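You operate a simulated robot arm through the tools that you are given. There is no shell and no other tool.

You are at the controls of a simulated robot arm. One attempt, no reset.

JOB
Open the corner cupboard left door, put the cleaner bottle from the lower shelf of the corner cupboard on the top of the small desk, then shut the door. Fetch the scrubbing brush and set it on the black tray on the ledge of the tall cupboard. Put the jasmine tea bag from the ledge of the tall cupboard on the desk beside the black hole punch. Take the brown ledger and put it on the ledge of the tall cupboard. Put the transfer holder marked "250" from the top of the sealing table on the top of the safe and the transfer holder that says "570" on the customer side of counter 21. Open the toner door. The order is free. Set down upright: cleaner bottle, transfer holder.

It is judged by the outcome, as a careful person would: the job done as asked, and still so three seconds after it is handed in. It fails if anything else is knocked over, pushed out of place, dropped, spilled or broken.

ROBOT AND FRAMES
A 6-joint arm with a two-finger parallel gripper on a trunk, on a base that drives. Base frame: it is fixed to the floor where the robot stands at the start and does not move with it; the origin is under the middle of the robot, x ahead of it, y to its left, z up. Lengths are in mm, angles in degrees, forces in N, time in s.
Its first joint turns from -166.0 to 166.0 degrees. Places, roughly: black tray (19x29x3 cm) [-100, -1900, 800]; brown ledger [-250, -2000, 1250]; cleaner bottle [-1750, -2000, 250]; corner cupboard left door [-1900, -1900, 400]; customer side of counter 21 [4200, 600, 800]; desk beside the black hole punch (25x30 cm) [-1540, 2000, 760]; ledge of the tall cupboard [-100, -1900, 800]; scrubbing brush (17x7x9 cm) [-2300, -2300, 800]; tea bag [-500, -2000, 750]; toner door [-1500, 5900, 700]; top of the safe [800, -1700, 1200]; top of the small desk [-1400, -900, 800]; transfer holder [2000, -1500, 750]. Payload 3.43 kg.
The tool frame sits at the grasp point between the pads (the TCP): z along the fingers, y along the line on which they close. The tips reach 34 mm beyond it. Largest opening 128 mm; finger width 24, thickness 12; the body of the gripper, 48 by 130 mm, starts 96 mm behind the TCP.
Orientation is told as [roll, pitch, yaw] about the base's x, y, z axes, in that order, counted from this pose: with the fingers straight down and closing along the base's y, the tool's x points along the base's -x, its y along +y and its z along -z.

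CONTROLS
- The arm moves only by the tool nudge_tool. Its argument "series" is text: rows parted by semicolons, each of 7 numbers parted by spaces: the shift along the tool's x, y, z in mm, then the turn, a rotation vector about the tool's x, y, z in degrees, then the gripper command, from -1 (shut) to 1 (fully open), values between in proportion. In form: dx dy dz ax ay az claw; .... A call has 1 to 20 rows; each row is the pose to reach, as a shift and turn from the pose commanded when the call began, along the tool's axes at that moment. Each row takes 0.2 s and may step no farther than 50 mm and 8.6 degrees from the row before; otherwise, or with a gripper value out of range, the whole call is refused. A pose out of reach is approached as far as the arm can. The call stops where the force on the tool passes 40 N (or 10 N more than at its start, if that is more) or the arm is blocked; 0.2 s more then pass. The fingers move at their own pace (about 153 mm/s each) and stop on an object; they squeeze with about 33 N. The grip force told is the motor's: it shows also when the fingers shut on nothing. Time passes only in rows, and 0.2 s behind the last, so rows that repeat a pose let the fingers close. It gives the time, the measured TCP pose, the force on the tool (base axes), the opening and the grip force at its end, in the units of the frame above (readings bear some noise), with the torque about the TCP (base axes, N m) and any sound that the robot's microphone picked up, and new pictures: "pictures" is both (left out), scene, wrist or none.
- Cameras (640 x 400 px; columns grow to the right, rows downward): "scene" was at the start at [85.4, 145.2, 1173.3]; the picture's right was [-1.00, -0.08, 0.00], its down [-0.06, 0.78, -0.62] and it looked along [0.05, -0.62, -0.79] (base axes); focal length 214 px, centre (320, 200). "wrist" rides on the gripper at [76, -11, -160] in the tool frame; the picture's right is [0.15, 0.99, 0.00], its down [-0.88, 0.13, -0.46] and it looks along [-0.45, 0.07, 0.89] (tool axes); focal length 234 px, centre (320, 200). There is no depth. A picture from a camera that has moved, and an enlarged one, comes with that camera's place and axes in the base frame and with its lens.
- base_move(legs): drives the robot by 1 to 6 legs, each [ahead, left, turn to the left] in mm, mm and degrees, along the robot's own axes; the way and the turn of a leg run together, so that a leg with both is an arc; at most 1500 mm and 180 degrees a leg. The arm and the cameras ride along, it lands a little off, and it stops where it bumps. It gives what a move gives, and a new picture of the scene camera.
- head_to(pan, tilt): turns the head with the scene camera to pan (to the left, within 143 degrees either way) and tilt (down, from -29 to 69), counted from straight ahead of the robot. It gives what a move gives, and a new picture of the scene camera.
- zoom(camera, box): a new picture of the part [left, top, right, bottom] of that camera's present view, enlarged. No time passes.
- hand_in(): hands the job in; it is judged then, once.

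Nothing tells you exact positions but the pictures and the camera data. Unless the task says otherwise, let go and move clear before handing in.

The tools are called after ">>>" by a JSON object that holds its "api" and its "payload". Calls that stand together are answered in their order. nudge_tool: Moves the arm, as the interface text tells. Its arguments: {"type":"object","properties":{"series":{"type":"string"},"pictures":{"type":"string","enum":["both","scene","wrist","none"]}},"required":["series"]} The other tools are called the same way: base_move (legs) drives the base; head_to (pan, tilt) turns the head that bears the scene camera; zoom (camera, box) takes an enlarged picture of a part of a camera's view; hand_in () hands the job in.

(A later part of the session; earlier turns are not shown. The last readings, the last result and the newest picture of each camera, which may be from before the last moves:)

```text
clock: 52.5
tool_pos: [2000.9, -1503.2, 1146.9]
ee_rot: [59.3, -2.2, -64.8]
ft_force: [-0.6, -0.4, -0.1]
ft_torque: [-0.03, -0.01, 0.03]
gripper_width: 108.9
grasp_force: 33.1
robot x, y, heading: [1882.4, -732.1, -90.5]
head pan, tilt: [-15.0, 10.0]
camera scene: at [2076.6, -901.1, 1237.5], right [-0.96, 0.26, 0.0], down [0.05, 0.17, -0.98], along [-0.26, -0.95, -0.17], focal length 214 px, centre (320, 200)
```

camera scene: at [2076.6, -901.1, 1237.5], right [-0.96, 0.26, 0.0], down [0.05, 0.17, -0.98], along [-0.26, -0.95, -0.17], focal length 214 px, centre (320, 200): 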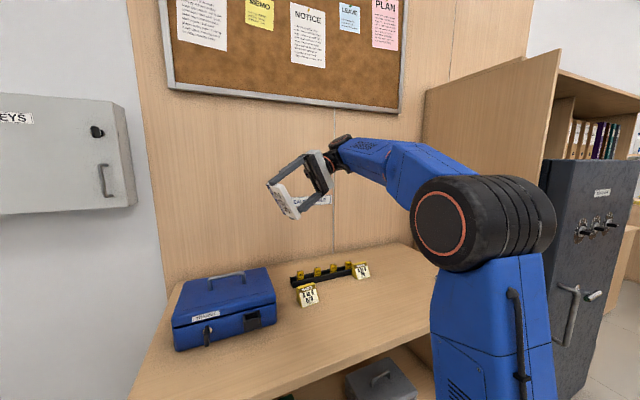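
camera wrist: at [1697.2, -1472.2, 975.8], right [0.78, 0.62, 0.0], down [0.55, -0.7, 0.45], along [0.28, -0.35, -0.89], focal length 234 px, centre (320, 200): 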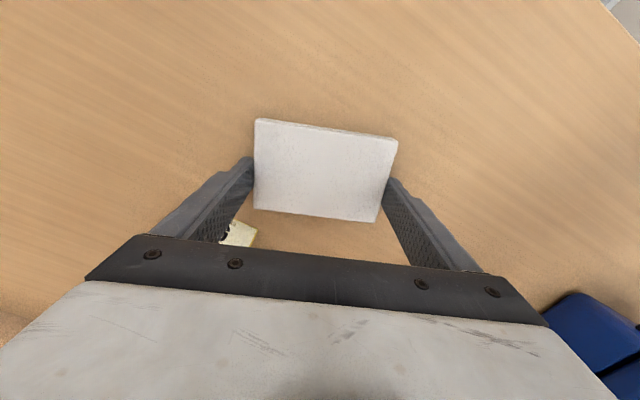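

>>> {"api": "zoom", "payload": {"camera": "scene", "box": [240, 130, 368, 240]}}

>>> {"api": "zoom", "payload": {"camera": "wrist", "box": [0, 0, 640, 400]}}

```text
3.64 times, centred on (304, 185) of scene
camera zoom: at [2076.6, -901.1, 1237.5], right [-0.96, 0.26, 0.0], down [0.05, 0.17, -0.98], along [-0.26, -0.95, -0.17], focal length 780 px, centre (378, 254)
```

zoom: 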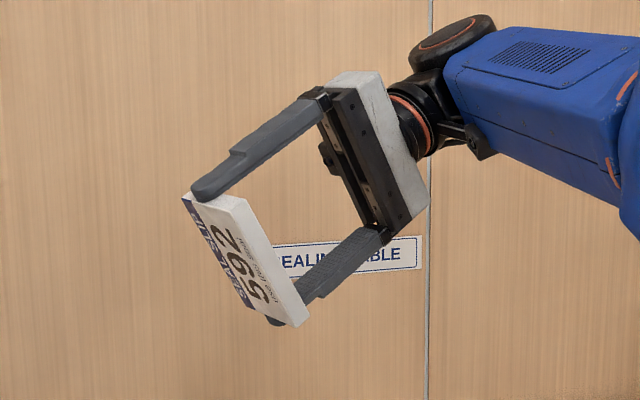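

```text
1.00 times, centred on (320, 200) of wrist (not enlarged: the box is as wide or as high as the picture)
camera zoom: at [1839.8, -1493.8, 1217.2], right [0.38, 0.38, 0.84], down [0.08, -0.92, 0.38], along [0.92, -0.08, -0.38], focal length 234 px, centre (320, 200)
```

zoom: 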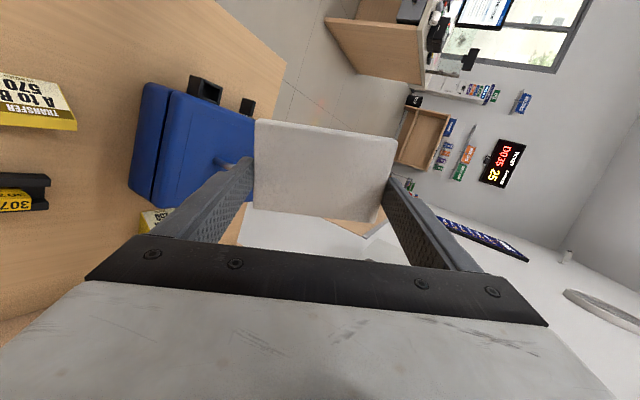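

The card reads "SEAL SLIP 592"; header lies toward the tool's −x side. I now know how to turn it: bring the tool back down-pointing, then spin to yaw +90, then pitch the tool outward so the card stands on its header edge.

>>> {"api": "nudge_tool", "payload": {"series": "11 -11 -2 7.5 0 0 -0.2; 23 -22 -5 15 0 0 -0.2; 34 -33 -7 22.5 0 0 -0.2; 46 -44 -10 30 0 0 -0.2; 57 -55 -12 37.5 0 0 -0.2; 68 -66 -15 45 0 0 -0.2; 80 -77 -17 52.5 0 0 -0.2; 91 -88 -20 60 0 0 -0.2", "pictures": "none"}}

```text
clock: 54.4
tool_pos: [1906.8, -1450.0, 1071.6]
ee_rot: [-0.8, -2.0, -64.8]
ft_force: [0.0, -1.0, -1.6]
ft_torque: [0.03, -0.02, -0.01]
gripper_width: 108.9
grasp_force: 32.5
robot x, y, heading: [1883.6, -730.4, -90.4]
head pan, tilt: [-15.0, 10.0]
```

>>> {"api": "nudge_tool", "payload": {"series": "0 0 0 0 0 -8 -0.2; 0 0 0 0 0 -16 -0.2; 0 0 0 0 0 -24 -0.2; 0 0 0 0 0 -32 -0.2; 0 0 0 0 0 -40 -0.2; 0 0 0 0 0 -48 -0.2; 0 0 0 0 0 -56 -0.2; 0 0 0 0 0 -64 -0.2; 0 0 0 0 0 -72 -0.2; 0 0 0 0 0 -80 -0.2; 0 0 0 0 0 -88 -0.2; 0 0 0 0 0 -96 -0.2; 0 0 0 0 0 -104 -0.2; 0 0 0 0 0 -112 -0.2; 0 0 0 0 0 -120 -0.2; 0 0 0 0 0 -128 -0.2; 0 0 0 0 0 -136 -0.2; 0 0 0 0 0 -144 -0.2; 0 0 0 0 0 -152 -0.2; 0 0 0 0 0 -160 -0.2", "pictures": "scene"}}

```text
clock: 58.5
tool_pos: [1908.2, -1450.9, 1070.8]
ee_rot: [0.0, 2.3, 95.1]
ft_force: [-0.1, 0.0, -0.1]
ft_torque: [-0.01, 0.01, -0.03]
gripper_width: 109.1
grasp_force: 33.2
robot x, y, heading: [1878.5, -725.2, -90.6]
head pan, tilt: [-15.0, 10.0]
camera scene: at [2076.5, -901.1, 1237.6], right [-0.96, 0.26, 0.0], down [0.05, 0.17, -0.98], along [-0.26, -0.95, -0.17], focal length 214 px, centre (320, 200)
```

scene: 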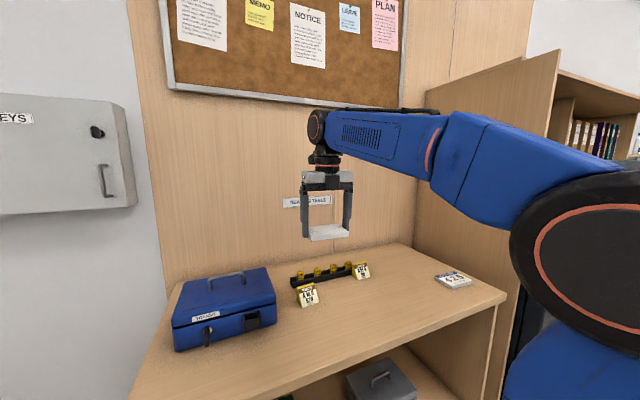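

Yaw is right. I'll back the base up 250 mm to give the arm room to work with a horizontal tool.

>>> {"api": "base_move", "payload": {"legs": [[-250, 0, 0]]}}

```text
clock: 60.4
tool_pos: [1911.0, -1194.9, 1071.8]
ee_rot: [0.0, 2.3, 94.8]
ft_force: [0.9, -0.1, -0.9]
ft_torque: [0.03, -0.04, 0.03]
gripper_width: 108.8
grasp_force: 32.7
robot x, y, heading: [1884.1, -477.2, -90.2]
head pan, tilt: [-15.0, 10.0]
camera scene: at [2078.0, -645.6, 1237.6], right [-0.96, 0.26, 0.0], down [0.05, 0.17, -0.98], along [-0.26, -0.95, -0.17], focal length 214 px, centre (320, 200)
```

scene: 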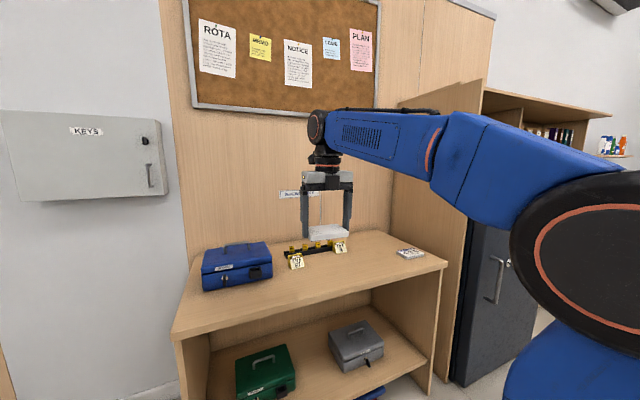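

>>> {"api": "nudge_tool", "payload": {"series": "20 4 0 0 7.5 0 -0.2; 40 8 0 0 15 0 -0.2; 60 12 0 0 22.5 0 -0.2; 80 16 0 0 30 0 -0.2; 100 20 0 0 37.5 0 -0.2; 120 24 0 0 45 0 -0.2; 140 28 0 0 52.5 0 -0.2; 160 32 0 0 60 0 -0.2; 180 36 0 0 67.5 0 -0.2; 200 40 10 0 75 0 -0.2; 220 44 20 0 82.5 0 -0.2; 242 47 30 0 90 0 -0.2"}}

```text
clock: 63.2
tool_pos: [1850.0, -1415.5, 1031.1]
ee_rot: [-33.6, 75.4, 50.0]
ft_force: [1.0, -0.7, -0.5]
ft_torque: [0.0, -0.01, 0.0]
gripper_width: 109.2
grasp_force: 32.9
out of reach, approached as far as the arm can: row 10, 11, 12
robot x, y, heading: [1882.7, -475.8, -90.3]
head pan, tilt: [-15.0, 10.0]
stopped in row 12: the arm was blocked; the commanded pose is now the measured one
camera scene: at [2078.0, -645.5, 1237.6], right [-0.96, 0.26, 0.0], down [0.05, 0.17, -0.98], along [-0.26, -0.95, -0.17], focal length 214 px, centre (320, 200)
camera wrist: at [1864.9, -1277.8, 1140.3], right [-1.0, 0.1, 0.0], down [0.06, 0.63, -0.77], along [-0.08, -0.77, -0.63], focal length 234 px, centre (320, 200)
```

scene: 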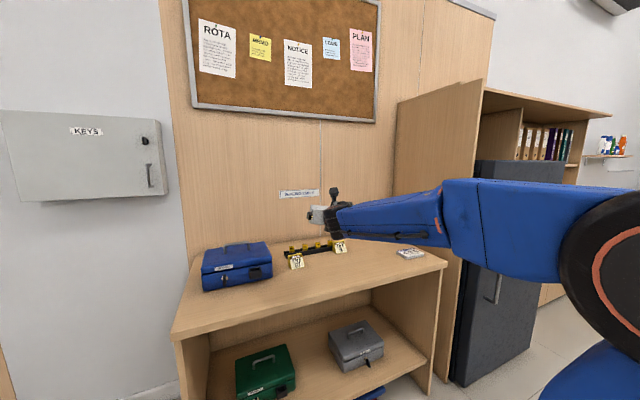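
wrist: 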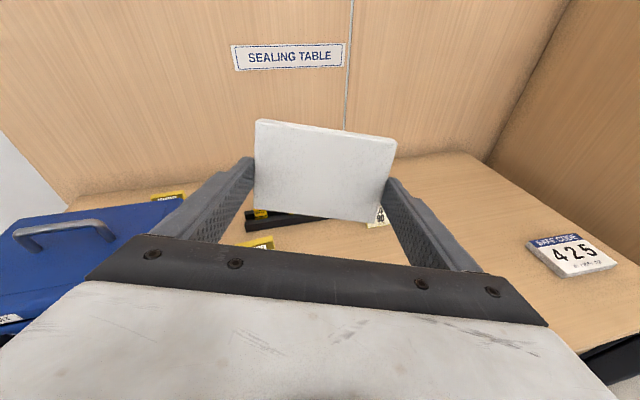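

The tool reached about 78° of tilt. I'll probe whether extending outward lets me complete the horizontal orientation.

>>> {"api": "nudge_tool", "payload": {"series": "0 -10 25 3 2.5 -2 -0.2; 0 -20 50 6 5 -4 -0.2; 0 -30 75 9 8 -6.5 -0.2; 0 -35 100 13 11 -9.5 -0.2; 0 -35 130 13 11 -9.5 -0.2", "pictures": "scene"}}

```text
clock: 64.4
tool_pos: [1916.0, -1544.5, 1023.0]
ee_rot: [6.8, 89.1, 100.2]
ft_force: [0.2, 0.1, -0.1]
ft_torque: [0.05, 0.0, -0.01]
gripper_width: 109.3
grasp_force: 33.4
out of reach, approached as far as the arm can: row 3, 4, 5
robot x, y, heading: [1881.9, -473.8, -90.6]
head pan, tilt: [-15.0, 10.0]
camera scene: at [2077.9, -645.2, 1237.6], right [-0.96, 0.26, 0.0], down [0.05, 0.17, -0.98], along [-0.26, -0.95, -0.17], focal length 214 px, centre (320, 200)
```

scene: 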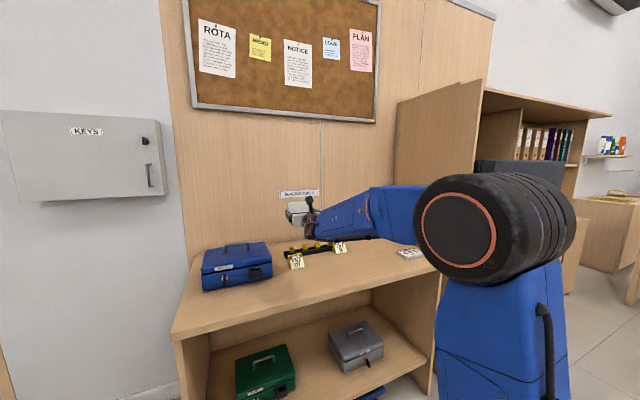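

With extension the tool becomes horizontal (pitch 89°). To set the card down at table height this way I need more distance, so I'll back the base up 550 mm.

>>> {"api": "base_move", "payload": {"legs": [[-550, 0, 0]]}}

```text
clock: 67.6
tool_pos: [1907.2, -988.5, 1021.5]
ee_rot: [4.5, 88.9, 97.2]
ft_force: [0.5, 0.3, 0.0]
ft_torque: [0.01, 0.0, -0.04]
gripper_width: 109.0
grasp_force: 33.2
robot x, y, heading: [1889.9, 85.6, -91.1]
head pan, tilt: [-15.0, 10.0]
camera scene: at [2081.9, -90.6, 1237.6], right [-0.96, 0.28, 0.0], down [0.05, 0.17, -0.98], along [-0.27, -0.95, -0.17], focal length 214 px, centre (320, 200)
```

scene: 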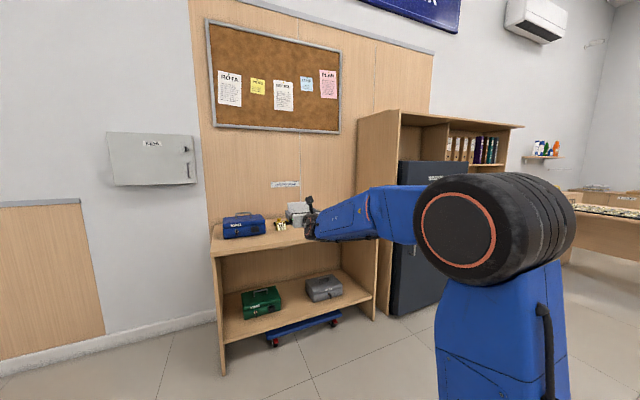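

>>> {"api": "nudge_tool", "payload": {"series": "-12 4 38 0.4 0 0 -0.2; -24 8 76 0.8 0 0 -0.2; -36 12 114 1.2 0 0 -0.2; -48 16 152 1.6 0 0 -0.2; -60 20 190 2 0 0 -0.2; -72 25 228 2.4 0 0 -0.2; -84 30 266 2.8 0 0 -0.2; -96 35 304 3.2 0 0 -0.2; -108 40 342 3.6 0 0 -0.2; -120 44 380 4.2 0 0 -0.2"}}

```text
clock: 69.8
tool_pos: [1908.5, -1387.2, 910.6]
ee_rot: [3.0, 87.8, 96.3]
ft_force: [-0.7, -0.1, 1.0]
ft_torque: [0.16, 0.04, 0.0]
gripper_width: 109.0
grasp_force: 32.8
out of reach, approached as far as the arm can: row 1, 2, 3, 4, 5, 6, 7, 8, 9, 10
robot x, y, heading: [1890.1, 86.5, -91.0]
head pan, tilt: [-15.0, 10.0]
camera scene: at [2082.0, -90.1, 1237.6], right [-0.96, 0.28, 0.0], down [0.05, 0.17, -0.98], along [-0.27, -0.95, -0.17], focal length 214 px, centre (320, 200)
camera wrist: at [1911.9, -1231.2, 993.5], right [-0.99, -0.06, 0.15], down [-0.16, 0.48, -0.86], along [-0.02, -0.88, -0.48], focal length 234 px, centre (320, 200)
```

scene: 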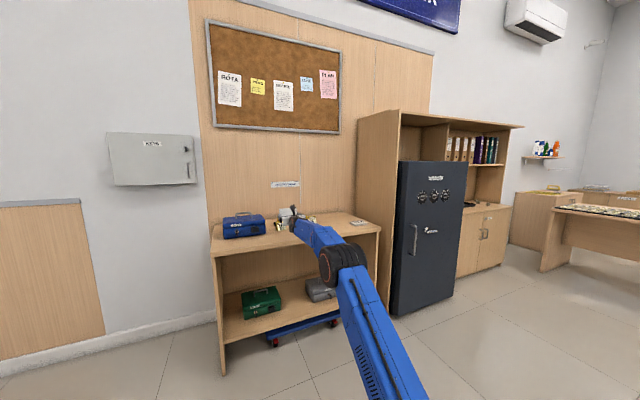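
wrist: 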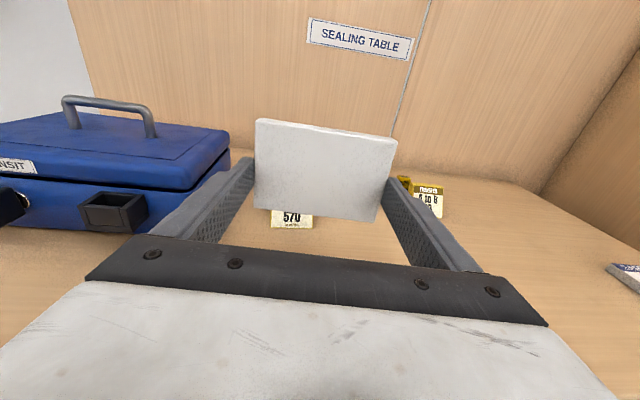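

>>> {"api": "nudge_tool", "payload": {"series": "-16 5 13 0 0 0 -0.2; -33 10 26 0 0 0 -0.2; -50 15 40 0 0 0 -0.2; -66 20 53 0 0 0 -0.2; -80 26 66 0 0 0 -0.2"}}

```text
clock: 71.0
tool_pos: [1887.7, -1449.9, 826.8]
ee_rot: [3.3, 87.6, 96.1]
ft_force: [-0.7, 0.6, 0.1]
ft_torque: [0.07, 0.05, 0.0]
gripper_width: 109.1
grasp_force: 32.9
robot x, y, heading: [1886.3, 82.9, -90.8]
head pan, tilt: [-15.0, 10.0]
camera scene: at [2082.0, -90.4, 1237.6], right [-0.96, 0.28, 0.0], down [0.05, 0.17, -0.98], along [-0.27, -0.95, -0.17], focal length 214 px, centre (320, 200)
camera wrist: at [1891.9, -1294.6, 911.3], right [-0.99, -0.06, 0.15], down [-0.16, 0.48, -0.86], along [-0.02, -0.87, -0.49], focal length 234 px, centre (320, 200)
```

scene: 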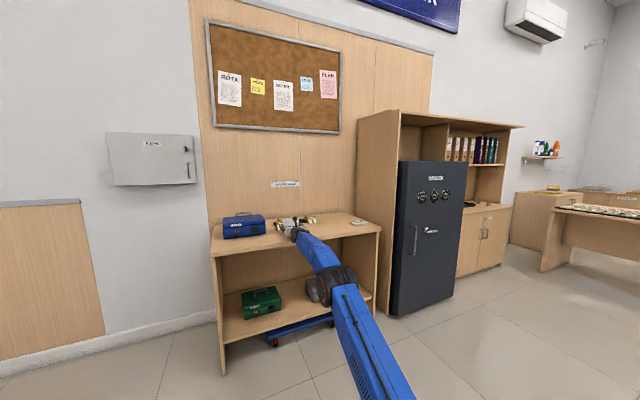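
wrist: 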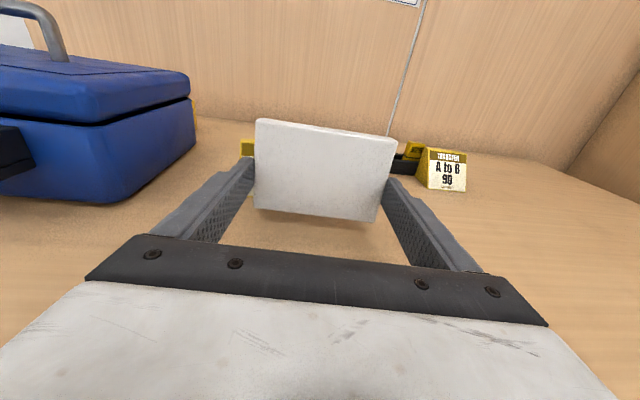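

>>> {"api": "nudge_tool", "payload": {"series": "-4 0 0 0 0 0 -0.2; -8 0 0 0 0 0 -0.2; -10 0 0 0 0 0 -0.2; -12 0 0 0 0 0 -0.2; -14 0 0 0 0 0 -0.2", "pictures": "wrist"}}

```text
clock: 72.3
tool_pos: [1887.2, -1450.3, 819.9]
ee_rot: [4.0, 88.1, 96.5]
ft_force: [-0.4, -5.6, 10.7]
ft_torque: [0.94, -0.16, -0.02]
gripper_width: 109.1
grasp_force: 32.9
out of reach, approached as far as the arm can: row 4, 5
robot x, y, heading: [1890.5, 82.4, -91.1]
head pan, tilt: [-15.0, 10.0]
stopped in row 5: the force on the tool passed its limit at 42 N (the readings are from after the stop); the commanded pose is now the measured one
camera wrist: at [1893.4, -1293.1, 903.8], right [-0.99, -0.05, 0.15], down [-0.15, 0.48, -0.86], along [-0.03, -0.88, -0.48], focal length 234 px, centre (320, 200)
```

wrist: 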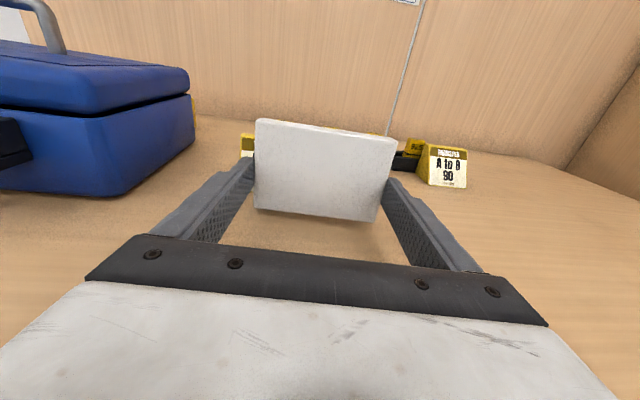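

The card's edge is on the table. I'll relieve the push slightly and open the fingers.

>>> {"api": "nudge_tool", "payload": {"series": "1 0 0 0 0 0 -0.2; 1 0 0 0 0 0 -0.2; 1 0 0 0 0 0 0.8; 1 0 0 0 0 0 0.9; 1 0 0 0 0 0 1; 1 0 0 0 0 0 1", "pictures": "wrist"}}

```text
clock: 73.8
tool_pos: [1887.7, -1448.2, 821.5]
ee_rot: [3.8, 88.0, 96.3]
ft_force: [-1.1, 2.8, 12.7]
ft_torque: [1.36, -0.14, 0.03]
gripper_width: 128.0
grasp_force: 0.0
robot x, y, heading: [1891.0, 79.5, -90.8]
head pan, tilt: [-15.0, 10.0]
camera wrist: at [1893.4, -1293.7, 903.9], right [-0.99, -0.05, 0.15], down [-0.15, 0.48, -0.86], along [-0.03, -0.88, -0.48], focal length 234 px, centre (320, 200)
```

wrist: 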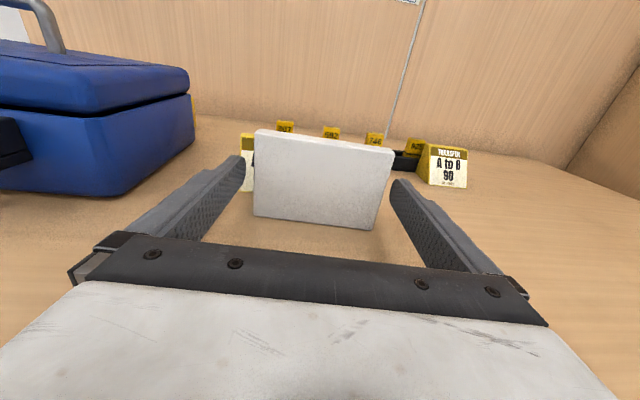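

The card is standing on its edge. I'll lift a touch (wrist was resting on the table edge), then withdraw straight back.

>>> {"api": "nudge_tool", "payload": {"series": "4 2 0 0 0 0 1; 8 2 0 0 0 0 1; 8 2 -15 0 0 0 1; 8 2 -40 0 0 0 1; 10 2 -80 0 0 0 1; 30 2 -120 0 0 0 1; 60 2 -150 0 0 0 1", "pictures": "wrist"}}

```text
clock: 75.3
tool_pos: [1896.5, -1308.8, 888.7]
ee_rot: [4.7, 87.2, 95.4]
ft_force: [0.3, -1.2, -0.8]
ft_torque: [-0.1, -0.01, -0.04]
gripper_width: 127.9
grasp_force: 0.0
out of reach, approached as far as the arm can: row 4, 5, 6, 7
robot x, y, heading: [1891.1, 84.7, -91.2]
head pan, tilt: [-15.0, 10.0]
camera wrist: at [1907.4, -1154.0, 973.6], right [-0.99, -0.02, 0.15], down [-0.14, 0.5, -0.86], along [-0.06, -0.87, -0.49], focal length 234 px, centre (320, 200)
```

wrist: 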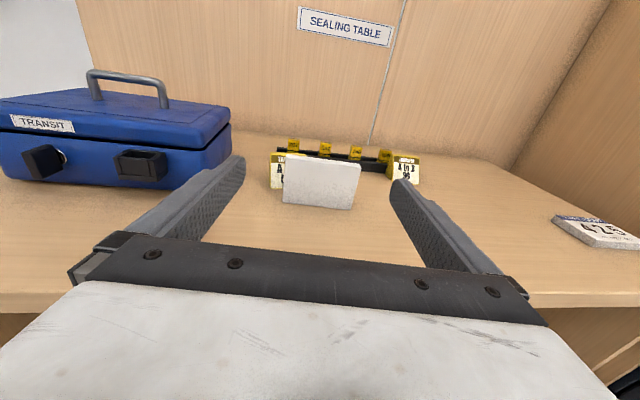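

The card stands securely. Now I'll raise and retract while turning the tool to point down again.

>>> {"api": "nudge_tool", "payload": {"series": "20 0 -26 0 0 0 1; 40 0 -52 0 -7 0 1; 60 0 -78 0 -14 0 0.6; 80 0 -104 0 -21 0 0; 100 0 -130 0 -28 0 -1; 120 0 -156 0 -35 0 -1; 140 0 -182 0 -42 0 -1; 155 0 -208 0 -49 0 -1; 165 0 -234 0 -56 0 -1; 175 0 -260 0 -63 0 -1; 180 0 -286 0 -70 0 -1; 185 0 -310 0 -78 0 -1; 185 0 -330 0 -86 0 -1", "pictures": "scene"}}

```text
clock: 78.2
tool_pos: [1914.2, -972.4, 1062.9]
ee_rot: [-0.4, 3.7, 89.7]
ft_force: [-0.4, -0.4, -1.5]
ft_torque: [0.15, 0.02, 0.02]
gripper_width: 0.0
grasp_force: 33.2
out of reach, approached as far as the arm can: row 1, 3, 4, 5, 6, 7, 8, 9, 10, 11, 12, 13
robot x, y, heading: [1890.0, 83.2, -91.0]
head pan, tilt: [-15.0, 10.0]
camera scene: at [2081.7, -91.4, 1237.4], right [-0.96, 0.28, 0.0], down [0.05, 0.17, -0.98], along [-0.27, -0.95, -0.17], focal length 214 px, centre (320, 200)
```

scene: 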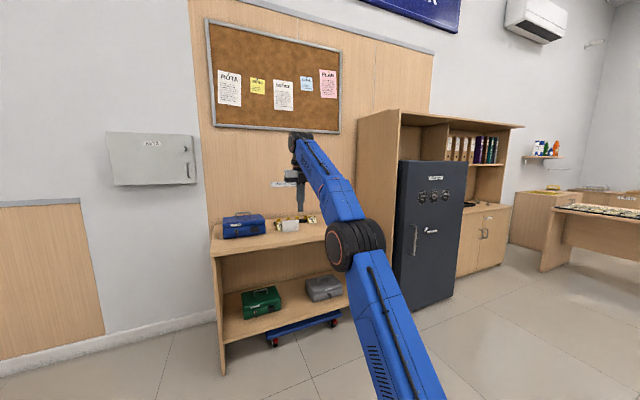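

>>> {"api": "base_move", "payload": {"legs": [[600, 0, 0.6]]}}

>>> {"api": "head_to", "payload": {"pan": -8, "tilt": 40}}

>>> {"api": "zoom", "payload": {"camera": "scene", "box": [250, 110, 410, 210]}}

```text
clock: 81.5
tool_pos: [1942.2, -1557.6, 1065.0]
ee_rot: [-0.5, 4.0, 91.3]
ft_force: [-0.8, -0.7, 1.0]
ft_torque: [0.0, 0.0, 0.0]
gripper_width: 0.0
grasp_force: 33.9
robot x, y, heading: [1885.9, -507.1, -89.3]
head pan, tilt: [-15.0, 10.0]
camera scene: at [2083.9, -673.4, 1237.5], right [-0.97, 0.25, 0.0], down [0.04, 0.17, -0.98], along [-0.25, -0.95, -0.17], focal length 214 px, centre (320, 200)
```

scene: 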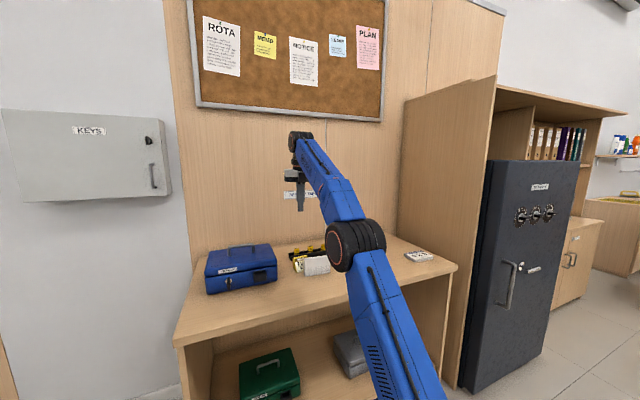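

```text
clock: 82.4
tool_pos: [1942.0, -1558.8, 1066.4]
ee_rot: [-0.5, 4.0, 91.2]
ft_force: [0.7, 0.7, -0.7]
ft_torque: [0.02, -0.06, -0.02]
gripper_width: 0.0
grasp_force: 32.9
robot x, y, heading: [1887.9, -506.5, -89.3]
head pan, tilt: [-8.0, 40.0]
camera scene: at [2096.1, -667.6, 1189.9], right [-0.99, 0.13, 0.0], down [0.08, 0.64, -0.77], along [-0.1, -0.76, -0.64], focal length 214 px, centre (320, 200)
```

scene: 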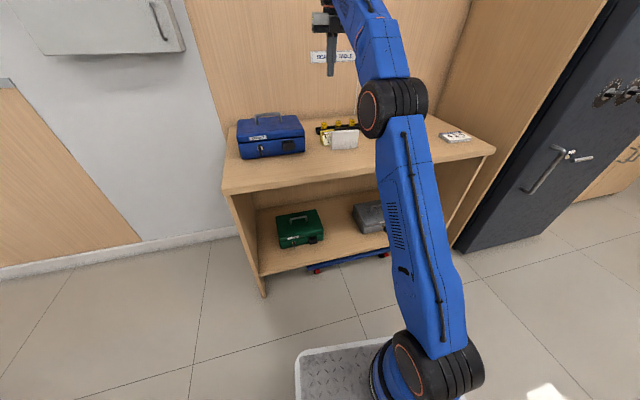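

```text
4.00 times, centred on (330, 160) of scene
camera zoom: at [2096.1, -667.6, 1189.9], right [-0.99, 0.13, 0.0], down [0.08, 0.64, -0.77], along [-0.1, -0.76, -0.64], focal length 858 px, centre (280, 360)
```

zoom: 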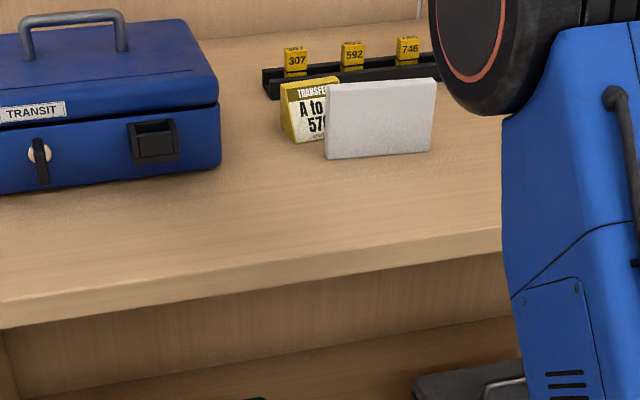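

The card stands right at the wanted far edge line (y≈−1479). I'll put the closed fingers behind it and gently tip it toward the robot.

>>> {"api": "nudge_tool", "payload": {"series": "-6 40 0 0 -2 0 -1; -13 80 0 0 -4 0 -1; -13 80 45 0 -4 0 -1; -13 80 90 0 -4 0 -1; -13 80 135 0 -4 0 -1; -13 80 170 0 -4 0 -1; -13 80 190 0 -4 0 -1; -13 80 203 0 -4 0 -1"}}

```text
clock: 84.2
tool_pos: [1900.1, -1556.4, 864.8]
ee_rot: [0.5, 0.1, 88.5]
ft_force: [1.1, 0.1, 0.0]
ft_torque: [-0.01, -0.05, -0.01]
gripper_width: 0.0
grasp_force: 33.0
out of reach, approached as far as the arm can: row 1, 2, 3, 4, 5, 6, 7, 8
robot x, y, heading: [1884.1, -503.3, -89.4]
head pan, tilt: [-8.0, 40.0]
camera scene: at [2096.1, -667.6, 1189.9], right [-0.99, 0.13, 0.0], down [0.08, 0.64, -0.77], along [-0.1, -0.76, -0.64], focal length 214 px, centre (320, 200)
camera wrist: at [1912.1, -1632.2, 1025.9], right [-0.99, -0.12, 0.01], down [-0.1, 0.88, 0.45], along [-0.06, 0.45, -0.89], focal length 234 px, centre (320, 200)
```

scene: 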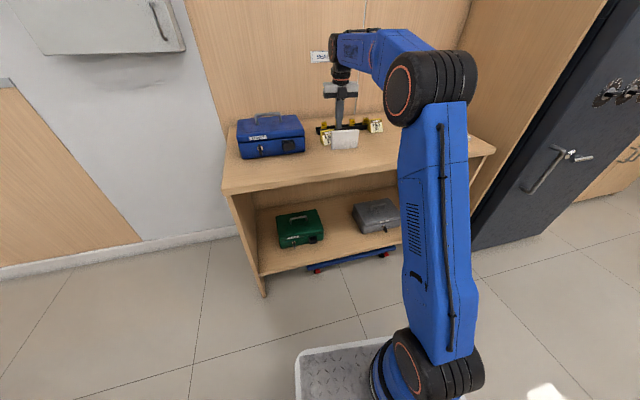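
wrist: 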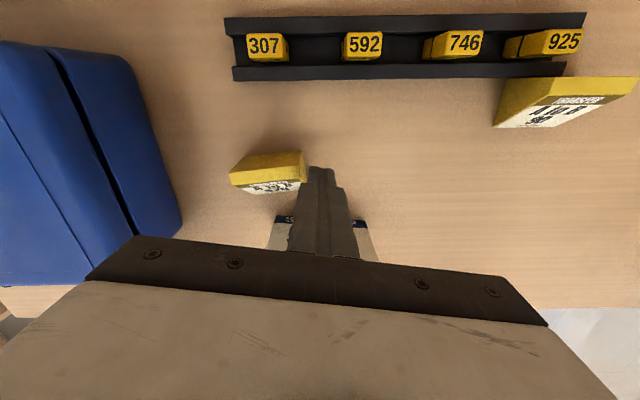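

The wrist seems at a roll limit in this configuration; I'll let the yaw decrease while shifting sideways to x≈1862.

>>> {"api": "nudge_tool", "payload": {"series": "-2 10 -10 0 0 4 -1; -4 20 -10 0 0 8 -1; -8 30 -10 0 0 12 -1; -10 38 -5 0 0 16 -1; -10 38 2 0 0 16 -1"}}

```text
clock: 85.4
tool_pos: [1862.0, -1547.8, 861.6]
ee_rot: [0.4, 0.3, 72.5]
ft_force: [-0.9, 0.1, -0.1]
ft_torque: [-0.01, -0.05, -0.02]
gripper_width: 0.0
grasp_force: 32.9
robot x, y, heading: [1890.2, -503.8, -89.5]
head pan, tilt: [-8.0, 40.0]
camera scene: at [2096.1, -667.6, 1189.9], right [-0.99, 0.13, 0.0], down [0.08, 0.64, -0.77], along [-0.1, -0.76, -0.64], focal length 214 px, centre (320, 200)
camera wrist: at [1852.4, -1622.6, 1023.3], right [-0.99, 0.16, 0.01], down [0.14, 0.88, 0.45], along [0.06, 0.45, -0.89], focal length 234 px, centre (320, 200)
```

scene: 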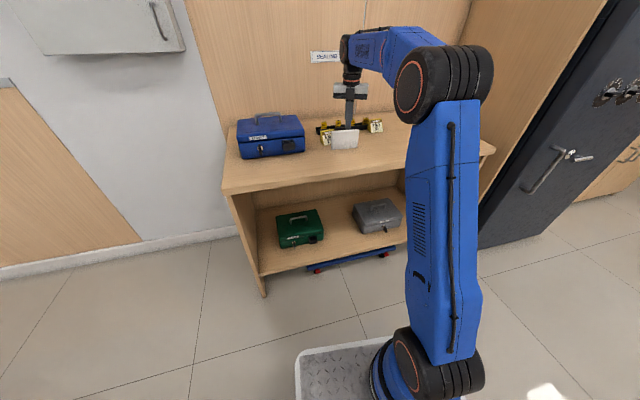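
wrist: 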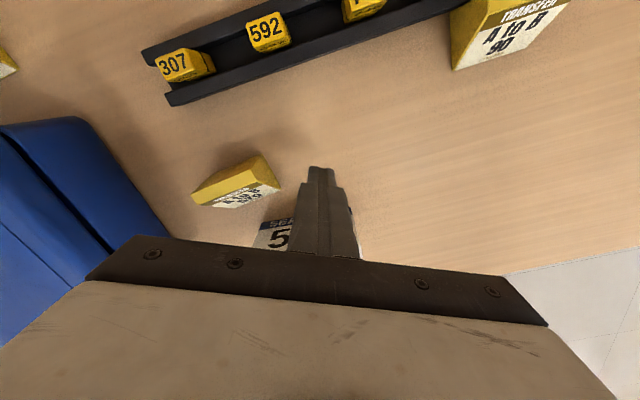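

>>> {"api": "nudge_tool", "payload": {"series": "-9.5 3 0 0 0 0 -1; -19 6 0 0 0 0 -1; -27 8.4 0 0 0 0 -1; -32 10 0 0 0 0 -1; -36 11.4 0 0 0 0 -1; -40 12.6 0 0 0 0 -1; -44 13.8 0 0 0 0 -1; -48 15 0 0 0 0 -1; -52 16.2 0 0 0 0 -1; -55 17.4 0 0 0 0 -1; -58 18.3 0 0 0 0 -1"}}

```text
clock: 87.8
tool_pos: [1862.8, -1485.4, 862.8]
ee_rot: [0.5, 0.3, 72.6]
ft_force: [0.6, 0.0, -0.9]
ft_torque: [0.01, 0.0, 0.01]
gripper_width: 0.0
grasp_force: 33.0
robot x, y, heading: [1887.9, -511.2, -89.4]
head pan, tilt: [-8.0, 40.0]
camera scene: at [2096.1, -667.6, 1189.9], right [-0.99, 0.13, 0.0], down [0.08, 0.64, -0.77], along [-0.1, -0.76, -0.64], focal length 214 px, centre (320, 200)
camera wrist: at [1852.9, -1561.4, 1023.1], right [-0.99, 0.16, 0.01], down [0.14, 0.88, 0.45], along [0.06, 0.45, -0.89], focal length 234 px, centre (320, 200)
```

scene: 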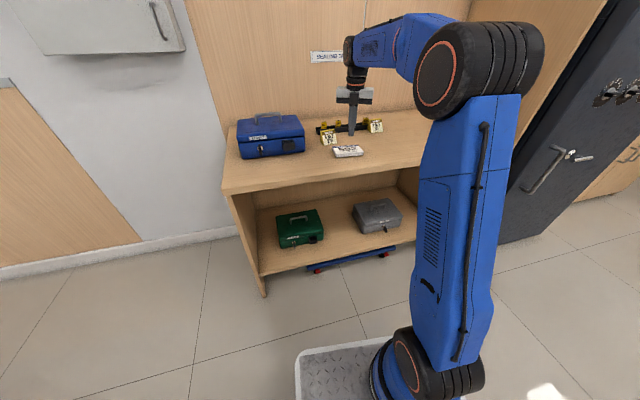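
wrist: 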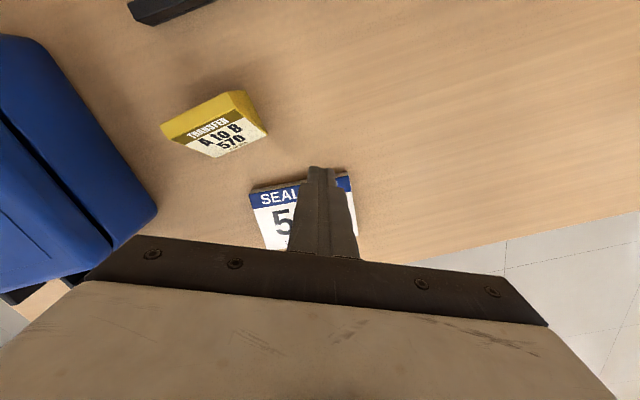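

The card fell flat, face up ("SEAL SLIP 592"). I'll raise the gripper and check the placement against the start picture.

>>> {"api": "nudge_tool", "payload": {"series": "0 0 -40 0 0 0 -1; 0 0 -85 0 0 0 -1; 0 0 -130 0 0 6 -0.5; 0 0 -160 0 0 12 0; 0 0 -160 0 0 20 0.4; 0 0 -160 0 0 28 0.4; 0 0 -160 0 0 36 0.4; 0 0 -160 0 0 44 0.4; 0 0 -160 0 0 52 0.4; 0 0 -160 0 0 60 0.4; 0 0 -160 0 0 68 0.4; 0 0 -160 0 0 76 0.4; 0 0 -160 0 0 84 0.4; 0 0 -160 0 0 92 0.4; 0 0 -160 0 0 100 0.4; 0 0 -160 0 0 108 0.4; 0 0 -160 0 0 116 0.4; 0 0 -160 0 0 124 0.4; 0 0 -160 0 0 132 0.4; 0 0 -160 0 0 140 0.4", "pictures": "none"}}

>>> {"api": "zoom", "payload": {"camera": "scene", "box": [260, 110, 388, 190]}}

```text
clock: 92.0
tool_pos: [1861.6, -1484.8, 1021.8]
ee_rot: [-0.5, 0.1, -67.5]
ft_force: [-0.2, -1.4, -0.3]
ft_torque: [-0.04, 0.04, 0.0]
gripper_width: 89.6
grasp_force: 0.0
robot x, y, heading: [1886.4, -504.8, -89.5]
head pan, tilt: [-8.0, 40.0]
```

```text
5.00 times, centred on (324, 150) of scene
camera zoom: at [2096.1, -667.6, 1189.9], right [-0.99, 0.13, 0.0], down [0.08, 0.64, -0.77], along [-0.1, -0.76, -0.64], focal length 1072 px, centre (300, 450)
```

zoom: 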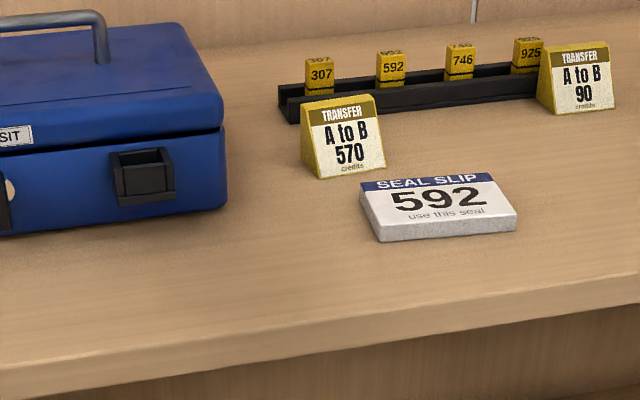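

The card is back within a few mm of its original place, face up and readable. Next, grip the "90" holder and return it to where it was.

>>> {"api": "nudge_tool", "payload": {"series": "-15 -41 0 0 0 2.5 0.4; -31 -82 0 0 0 5 0.4; -46 -123 0 0 0 8 0.4; -61 -164 0 0 0 10.5 0.4; -76 -205 0 0 0 13 0.4; -76 -205 45 0 0 13 0.4; -76 -205 90 0 0 13 0.4; -76 -205 130 0 0 13 0.4", "pictures": "wrist"}}

```text
clock: 93.8
tool_pos: [1701.4, -1634.0, 891.0]
ee_rot: [-0.6, 0.0, -80.4]
ft_force: [0.0, 0.2, 0.1]
ft_torque: [-0.03, 0.0, -0.01]
gripper_width: 89.7
grasp_force: 0.1
out of reach, approached as far as the arm can: row 4, 5, 6
robot x, y, heading: [1886.7, -505.8, -89.4]
head pan, tilt: [-8.0, 40.0]
camera wrist: at [1679.3, -1562.6, 1053.3], right [0.95, 0.31, -0.01], down [0.28, -0.85, 0.46], along [0.13, -0.44, -0.89], focal length 234 px, centre (320, 200)
```

wrist: 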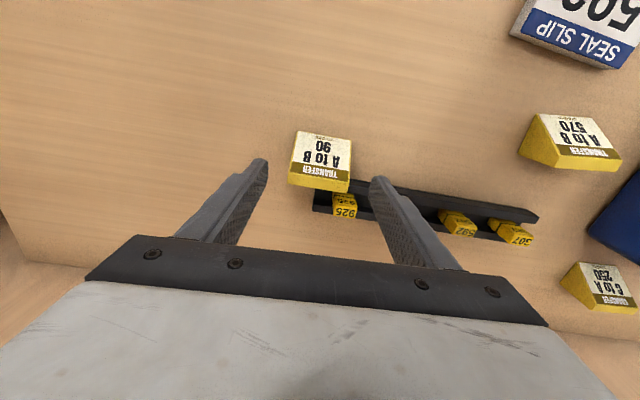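

>>> {"api": "nudge_tool", "payload": {"series": "0 0 35 0 0 0 0.4; 0 0 62 0 0 0 0.4; 0 0 77 0 0 0 0.4; 0 0 77 0 0 0 -0.6; 0 0 77 0 0 0 -0.6; 0 0 77 0 0 0 -0.6; 0 0 77 0 0 0 -0.6", "pictures": "wrist"}}

```text
clock: 95.4
tool_pos: [1700.3, -1635.7, 815.4]
ee_rot: [-0.5, -0.1, -80.4]
ft_force: [0.3, 0.8, 0.7]
ft_torque: [0.02, -0.05, 0.0]
gripper_width: 63.7
grasp_force: 34.0
robot x, y, heading: [1888.8, -506.6, -89.5]
head pan, tilt: [-8.0, 40.0]
camera wrist: at [1679.2, -1562.7, 975.7], right [0.95, 0.31, -0.01], down [0.28, -0.85, 0.46], along [0.13, -0.44, -0.89], focal length 234 px, centre (320, 200)
```

wrist: 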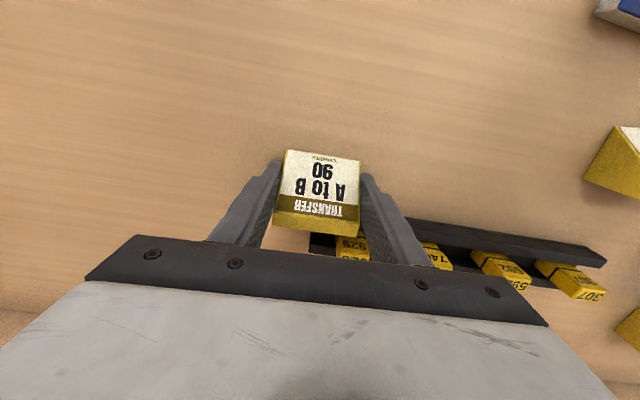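

>>> {"api": "nudge_tool", "payload": {"series": "0 0 -10 0 0 0 -0.6; 20 10 -12 0 0 0 -0.6; 48 35 -12 0 0 0 -0.6; 48 53 -12 0 0 0 -0.6; 48 53 -6 0 0 0 -0.6; 48 53 -1 0 0 0 -0.6; 48 53 0 0 0 0 -0.6; 48 53 0 0 0 0 -0.1; 48 53 0 0 0 0 0.2; 48 53 0 0 0 0 0.2; 48 53 -30 0 0 0 0.4; 48 53 -75 0 0 0 0.4; 48 53 -120 0 0 0 0.4; 48 53 -165 0 0 0 0.4", "pictures": "wrist"}}

>>> {"api": "zoom", "payload": {"camera": "scene", "box": [260, 100, 420, 200]}}

```text
clock: 98.4
tool_pos: [1748.6, -1573.8, 980.2]
ee_rot: [-0.5, 0.2, -80.5]
ft_force: [0.2, -0.5, -0.2]
ft_torque: [0.02, 0.0, -0.01]
gripper_width: 89.5
grasp_force: 0.0
robot x, y, heading: [1886.3, -507.5, -89.3]
head pan, tilt: [-8.0, 40.0]
camera wrist: at [1726.9, -1502.7, 1140.9], right [0.95, 0.31, -0.01], down [0.28, -0.85, 0.45], along [0.13, -0.43, -0.89], focal length 234 px, centre (320, 200)
```

wrist: 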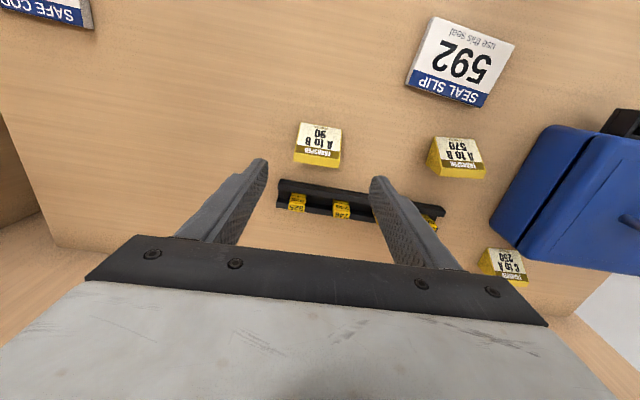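

```text
4.00 times, centred on (340, 150) of scene
camera zoom: at [2096.0, -667.8, 1189.8], right [-0.99, 0.13, 0.0], down [0.08, 0.64, -0.77], along [-0.1, -0.76, -0.64], focal length 858 px, centre (240, 400)
```

zoom: 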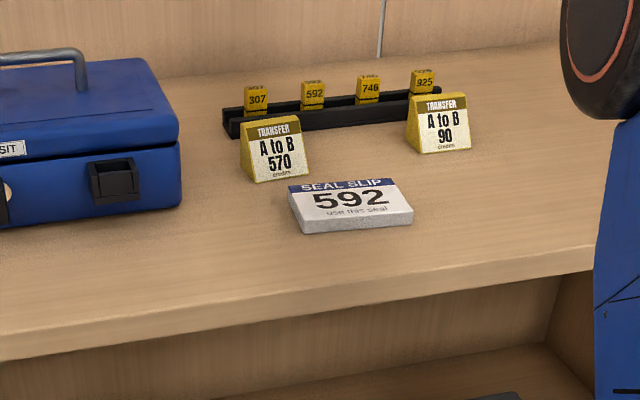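

Everything on the sealing table is restored. Now holder "250" (behind the blue box, around (2150,−1685)): I'll retract the arm a bit and bring the base closer.

>>> {"api": "nudge_tool", "payload": {"series": "40 0 -15 0 0 0 0.4; 80 0 -30 0 0 0 0.4; 120 0 -45 0 0 0 0.4; 160 0 -60 0 0 0 0.4; 200 0 -75 0 0 0 0.4; 240 0 -90 0 0 0 0.4", "pictures": "none"}}

```text
clock: 99.8
tool_pos: [1707.1, -1337.8, 1066.0]
ee_rot: [-0.5, 0.0, -80.3]
ft_force: [-1.0, -0.5, -0.4]
ft_torque: [0.05, 0.01, -0.01]
gripper_width: 89.6
grasp_force: 0.0
robot x, y, heading: [1883.6, -505.5, -89.5]
head pan, tilt: [-8.0, 40.0]
```

>>> {"api": "base_move", "payload": {"legs": [[200, 170, -0.5]]}}

```text
clock: 101.7
tool_pos: [1877.1, -1539.0, 1067.1]
ee_rot: [-0.4, 0.0, -80.8]
ft_force: [0.7, -0.3, 0.1]
ft_torque: [-0.02, -0.05, 0.0]
gripper_width: 89.6
grasp_force: 0.0
robot x, y, heading: [2065.4, -704.6, -90.1]
head pan, tilt: [-8.0, 40.0]
camera scene: at [2270.6, -870.4, 1189.9], right [-0.99, 0.14, 0.0], down [0.09, 0.64, -0.77], along [-0.11, -0.76, -0.64], focal length 214 px, centre (320, 200)
```

scene: 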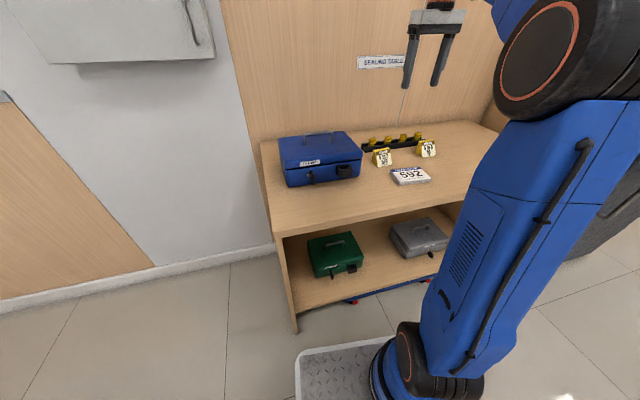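

>>> {"api": "nudge_tool", "payload": {"series": "-27 35 0 0 0 0 0.4; -54 70 0 0 0 0 0.4; -81 105 10 0 0 0 0.4; -108 140 20 0 0 0 0.4; -135 175 30 0 0 0 0.4; -162 210 45 0 0 0 0.4; -188 246 60 0 0 0 0.4", "pictures": "wrist"}}

```text
clock: 103.3
tool_pos: [2148.5, -1684.1, 1004.6]
ee_rot: [-0.5, -0.1, -80.9]
ft_force: [-0.5, 0.8, 0.9]
ft_torque: [-0.03, -0.03, 0.0]
gripper_width: 89.4
grasp_force: 0.0
robot x, y, heading: [2064.1, -707.2, -90.3]
head pan, tilt: [-8.0, 40.0]
camera wrist: at [2126.6, -1611.5, 1164.9], right [0.95, 0.3, -0.01], down [0.27, -0.85, 0.46], along [0.13, -0.44, -0.89], focal length 234 px, centre (320, 200)
```

wrist: 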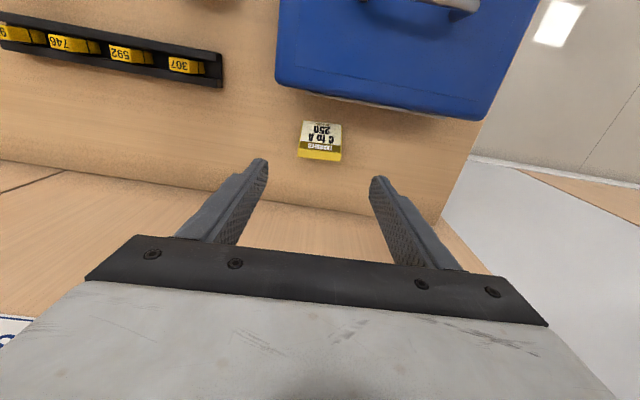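

The gripper is directly above "250", well aligned and clear of the box. Descend, grip and lift.

>>> {"api": "nudge_tool", "payload": {"series": "0 0 45 0 0 0 0.4; 0 0 90 0 0 0 0.4; 0 0 135 0 0 0 0.4; 0 0 170 0 0 0 0.4; 0 0 189 0 0 0 0.4; 0 0 189 0 0 0 -0.6; 0 0 189 0 0 0 -0.6; 0 0 189 0 0 0 -0.6; 0 0 189 0 0 0 -0.6", "pictures": "wrist"}}

```text
clock: 105.3
tool_pos: [2146.0, -1686.9, 816.6]
ee_rot: [-0.5, 0.0, -81.0]
ft_force: [-0.3, -1.4, 0.2]
ft_torque: [-0.01, -0.02, 0.0]
gripper_width: 63.3
grasp_force: 33.2
robot x, y, heading: [2060.1, -710.9, -89.9]
head pan, tilt: [-8.0, 40.0]
camera wrist: at [2125.1, -1613.9, 976.7], right [0.95, 0.3, -0.01], down [0.27, -0.85, 0.46], along [0.13, -0.44, -0.89], focal length 234 px, centre (320, 200)
```

wrist: 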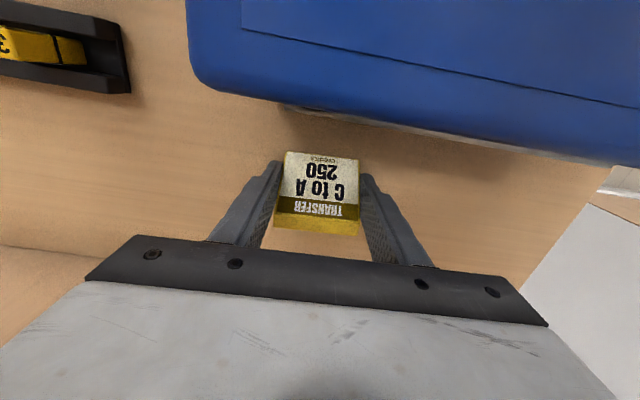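

>>> {"api": "nudge_tool", "payload": {"series": "0 0 -20 0 0 0 -0.6; 0 0 -60 0 0 0 -0.6; 0 0 -105 0 0 0 -0.6; 0 0 -150 0 0 0 -0.6; 0 0 -195 0 0 0 -0.6; 0 0 -240 0 0 0 -0.6; 25 0 -275 0 0 0 -0.6; 60 0 -305 0 0 0 -0.6; 100 0 -330 0 0 0 -0.6; 140 0 -355 0 0 0 -0.6; 180 0 -380 0 0 0 -0.6; 220 -10 -400 0 0 0 -0.6", "pictures": "both"}}

```text
clock: 107.9
tool_pos: [2105.0, -1466.8, 1170.9]
ee_rot: [-0.4, -0.7, -80.9]
ft_force: [0.9, -0.9, -1.6]
ft_torque: [0.12, 0.01, 0.0]
gripper_width: 63.8
grasp_force: 33.1
out of reach, approached as far as the arm can: row 9, 10, 11, 12
robot x, y, heading: [2062.7, -705.5, -90.1]
head pan, tilt: [-8.0, 40.0]
camera scene: at [2270.8, -870.9, 1189.8], right [-0.99, 0.14, 0.0], down [0.09, 0.64, -0.77], along [-0.11, -0.76, -0.64], focal length 214 px, centre (320, 200)
camera wrist: at [2084.3, -1392.6, 1330.2], right [0.95, 0.3, -0.01], down [0.27, -0.84, 0.47], along [0.13, -0.45, -0.88], focal length 234 px, centre (320, 200)
```

scene: 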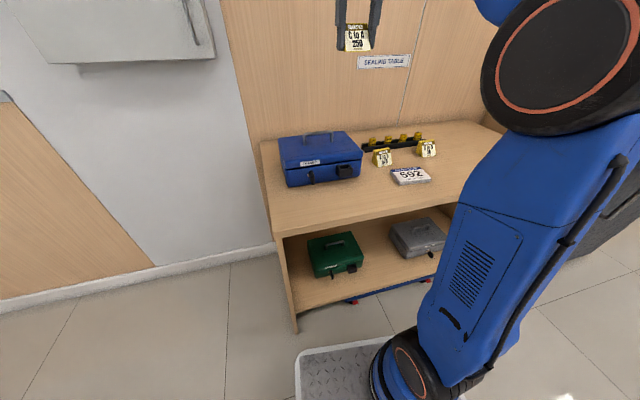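
wrist: 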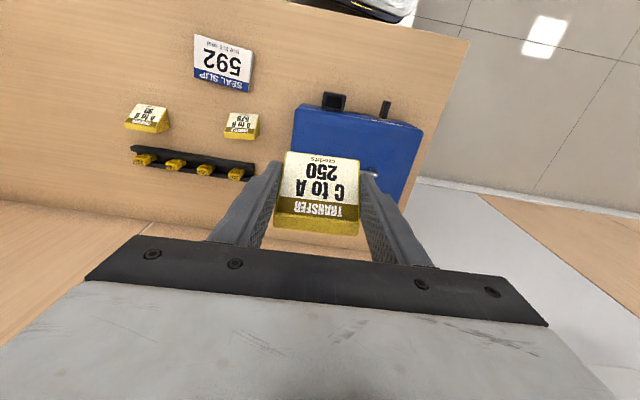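

Tool-down poses top out near z≈1170, too low for the 1200-high safe top. I'll set the 250 holder on a free spot of the table and regrasp it with the tool tilted ~45° so the arm can reach the safe's top.

>>> {"api": "nudge_tool", "payload": {"series": "5 -44 0 0 0 0 -0.6; 10 -88 5 0 0 0 -0.6; 15 -132 15 0 0 0 -0.6; 20 -176 30 0 0 0 -0.6; 25 -220 50 0 0 0 -0.6; 30 -264 75 0 0 0 -0.6; 35 -308 95 0 0 0 -0.6; 40 -352 115 0 0 0 -0.6; 45 -396 135 0 0 0 -0.6; 50 -440 155 0 0 0 -0.6; 54 -482 175 0 0 0 -0.6; 54 -482 215 0 0 0 -0.6; 54 -482 260 0 0 0 -0.6; 54 -482 300 0 0 0 -0.6; 54 -482 330 0 0 0 -0.6", "pictures": "both"}}

```text
refused: row 6 steps farther than a row can; nothing moved
```

>>> {"api": "nudge_tool", "payload": {"series": "5 -44 0 0 0 0 -0.6; 10 -88 5 0 0 0 -0.6; 15 -132 15 0 0 0 -0.6; 20 -176 30 0 0 0 -0.6; 25 -220 50 0 0 0 -0.6; 30 -264 70 0 0 0 -0.6; 35 -308 90 0 0 0 -0.6; 40 -352 110 0 0 0 -0.6; 45 -396 130 0 0 0 -0.6; 50 -440 150 0 0 0 -0.6; 54 -482 170 0 0 0 -0.6; 54 -482 215 0 0 0 -0.6; 54 -482 260 0 0 0 -0.6; 54 -482 300 0 0 0 -0.6; 54 -482 330 0 0 0 -0.6", "pictures": "both"}}

```text
clock: 111.1
tool_pos: [1617.4, -1486.0, 849.0]
ee_rot: [-0.5, -0.2, -80.9]
ft_force: [-0.5, -0.5, -0.2]
ft_torque: [0.0, 0.04, 0.04]
gripper_width: 63.3
grasp_force: 33.1
out of reach, approached as far as the arm can: row 1
robot x, y, heading: [2061.0, -702.7, -89.9]
head pan, tilt: [-8.0, 40.0]
camera scene: at [2270.6, -870.4, 1189.9], right [-0.99, 0.14, 0.0], down [0.09, 0.64, -0.77], along [-0.11, -0.76, -0.64], focal length 214 px, centre (320, 200)
camera wrist: at [1597.5, -1414.2, 1008.7], right [0.95, 0.3, -0.01], down [0.27, -0.85, 0.46], along [0.13, -0.44, -0.89], focal length 234 px, centre (320, 200)
```

scene: 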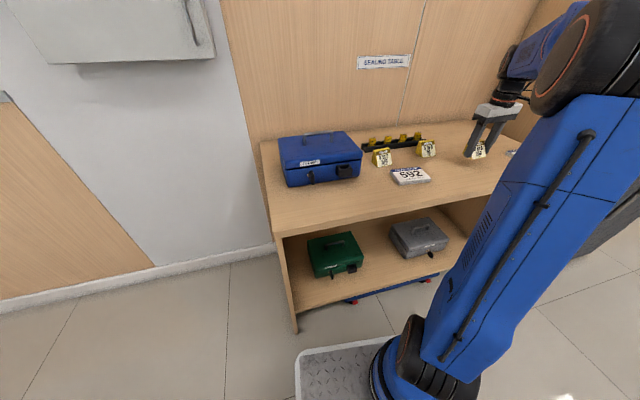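
wrist: 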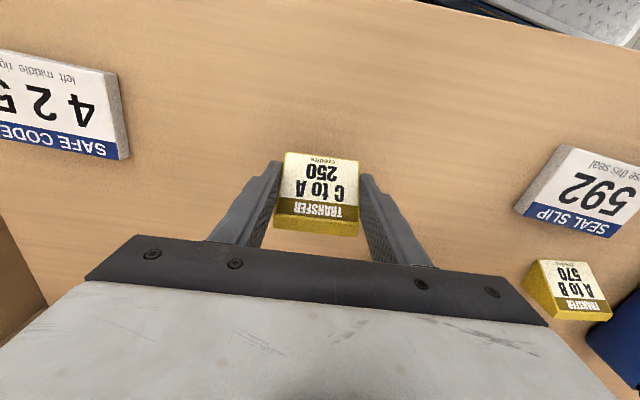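

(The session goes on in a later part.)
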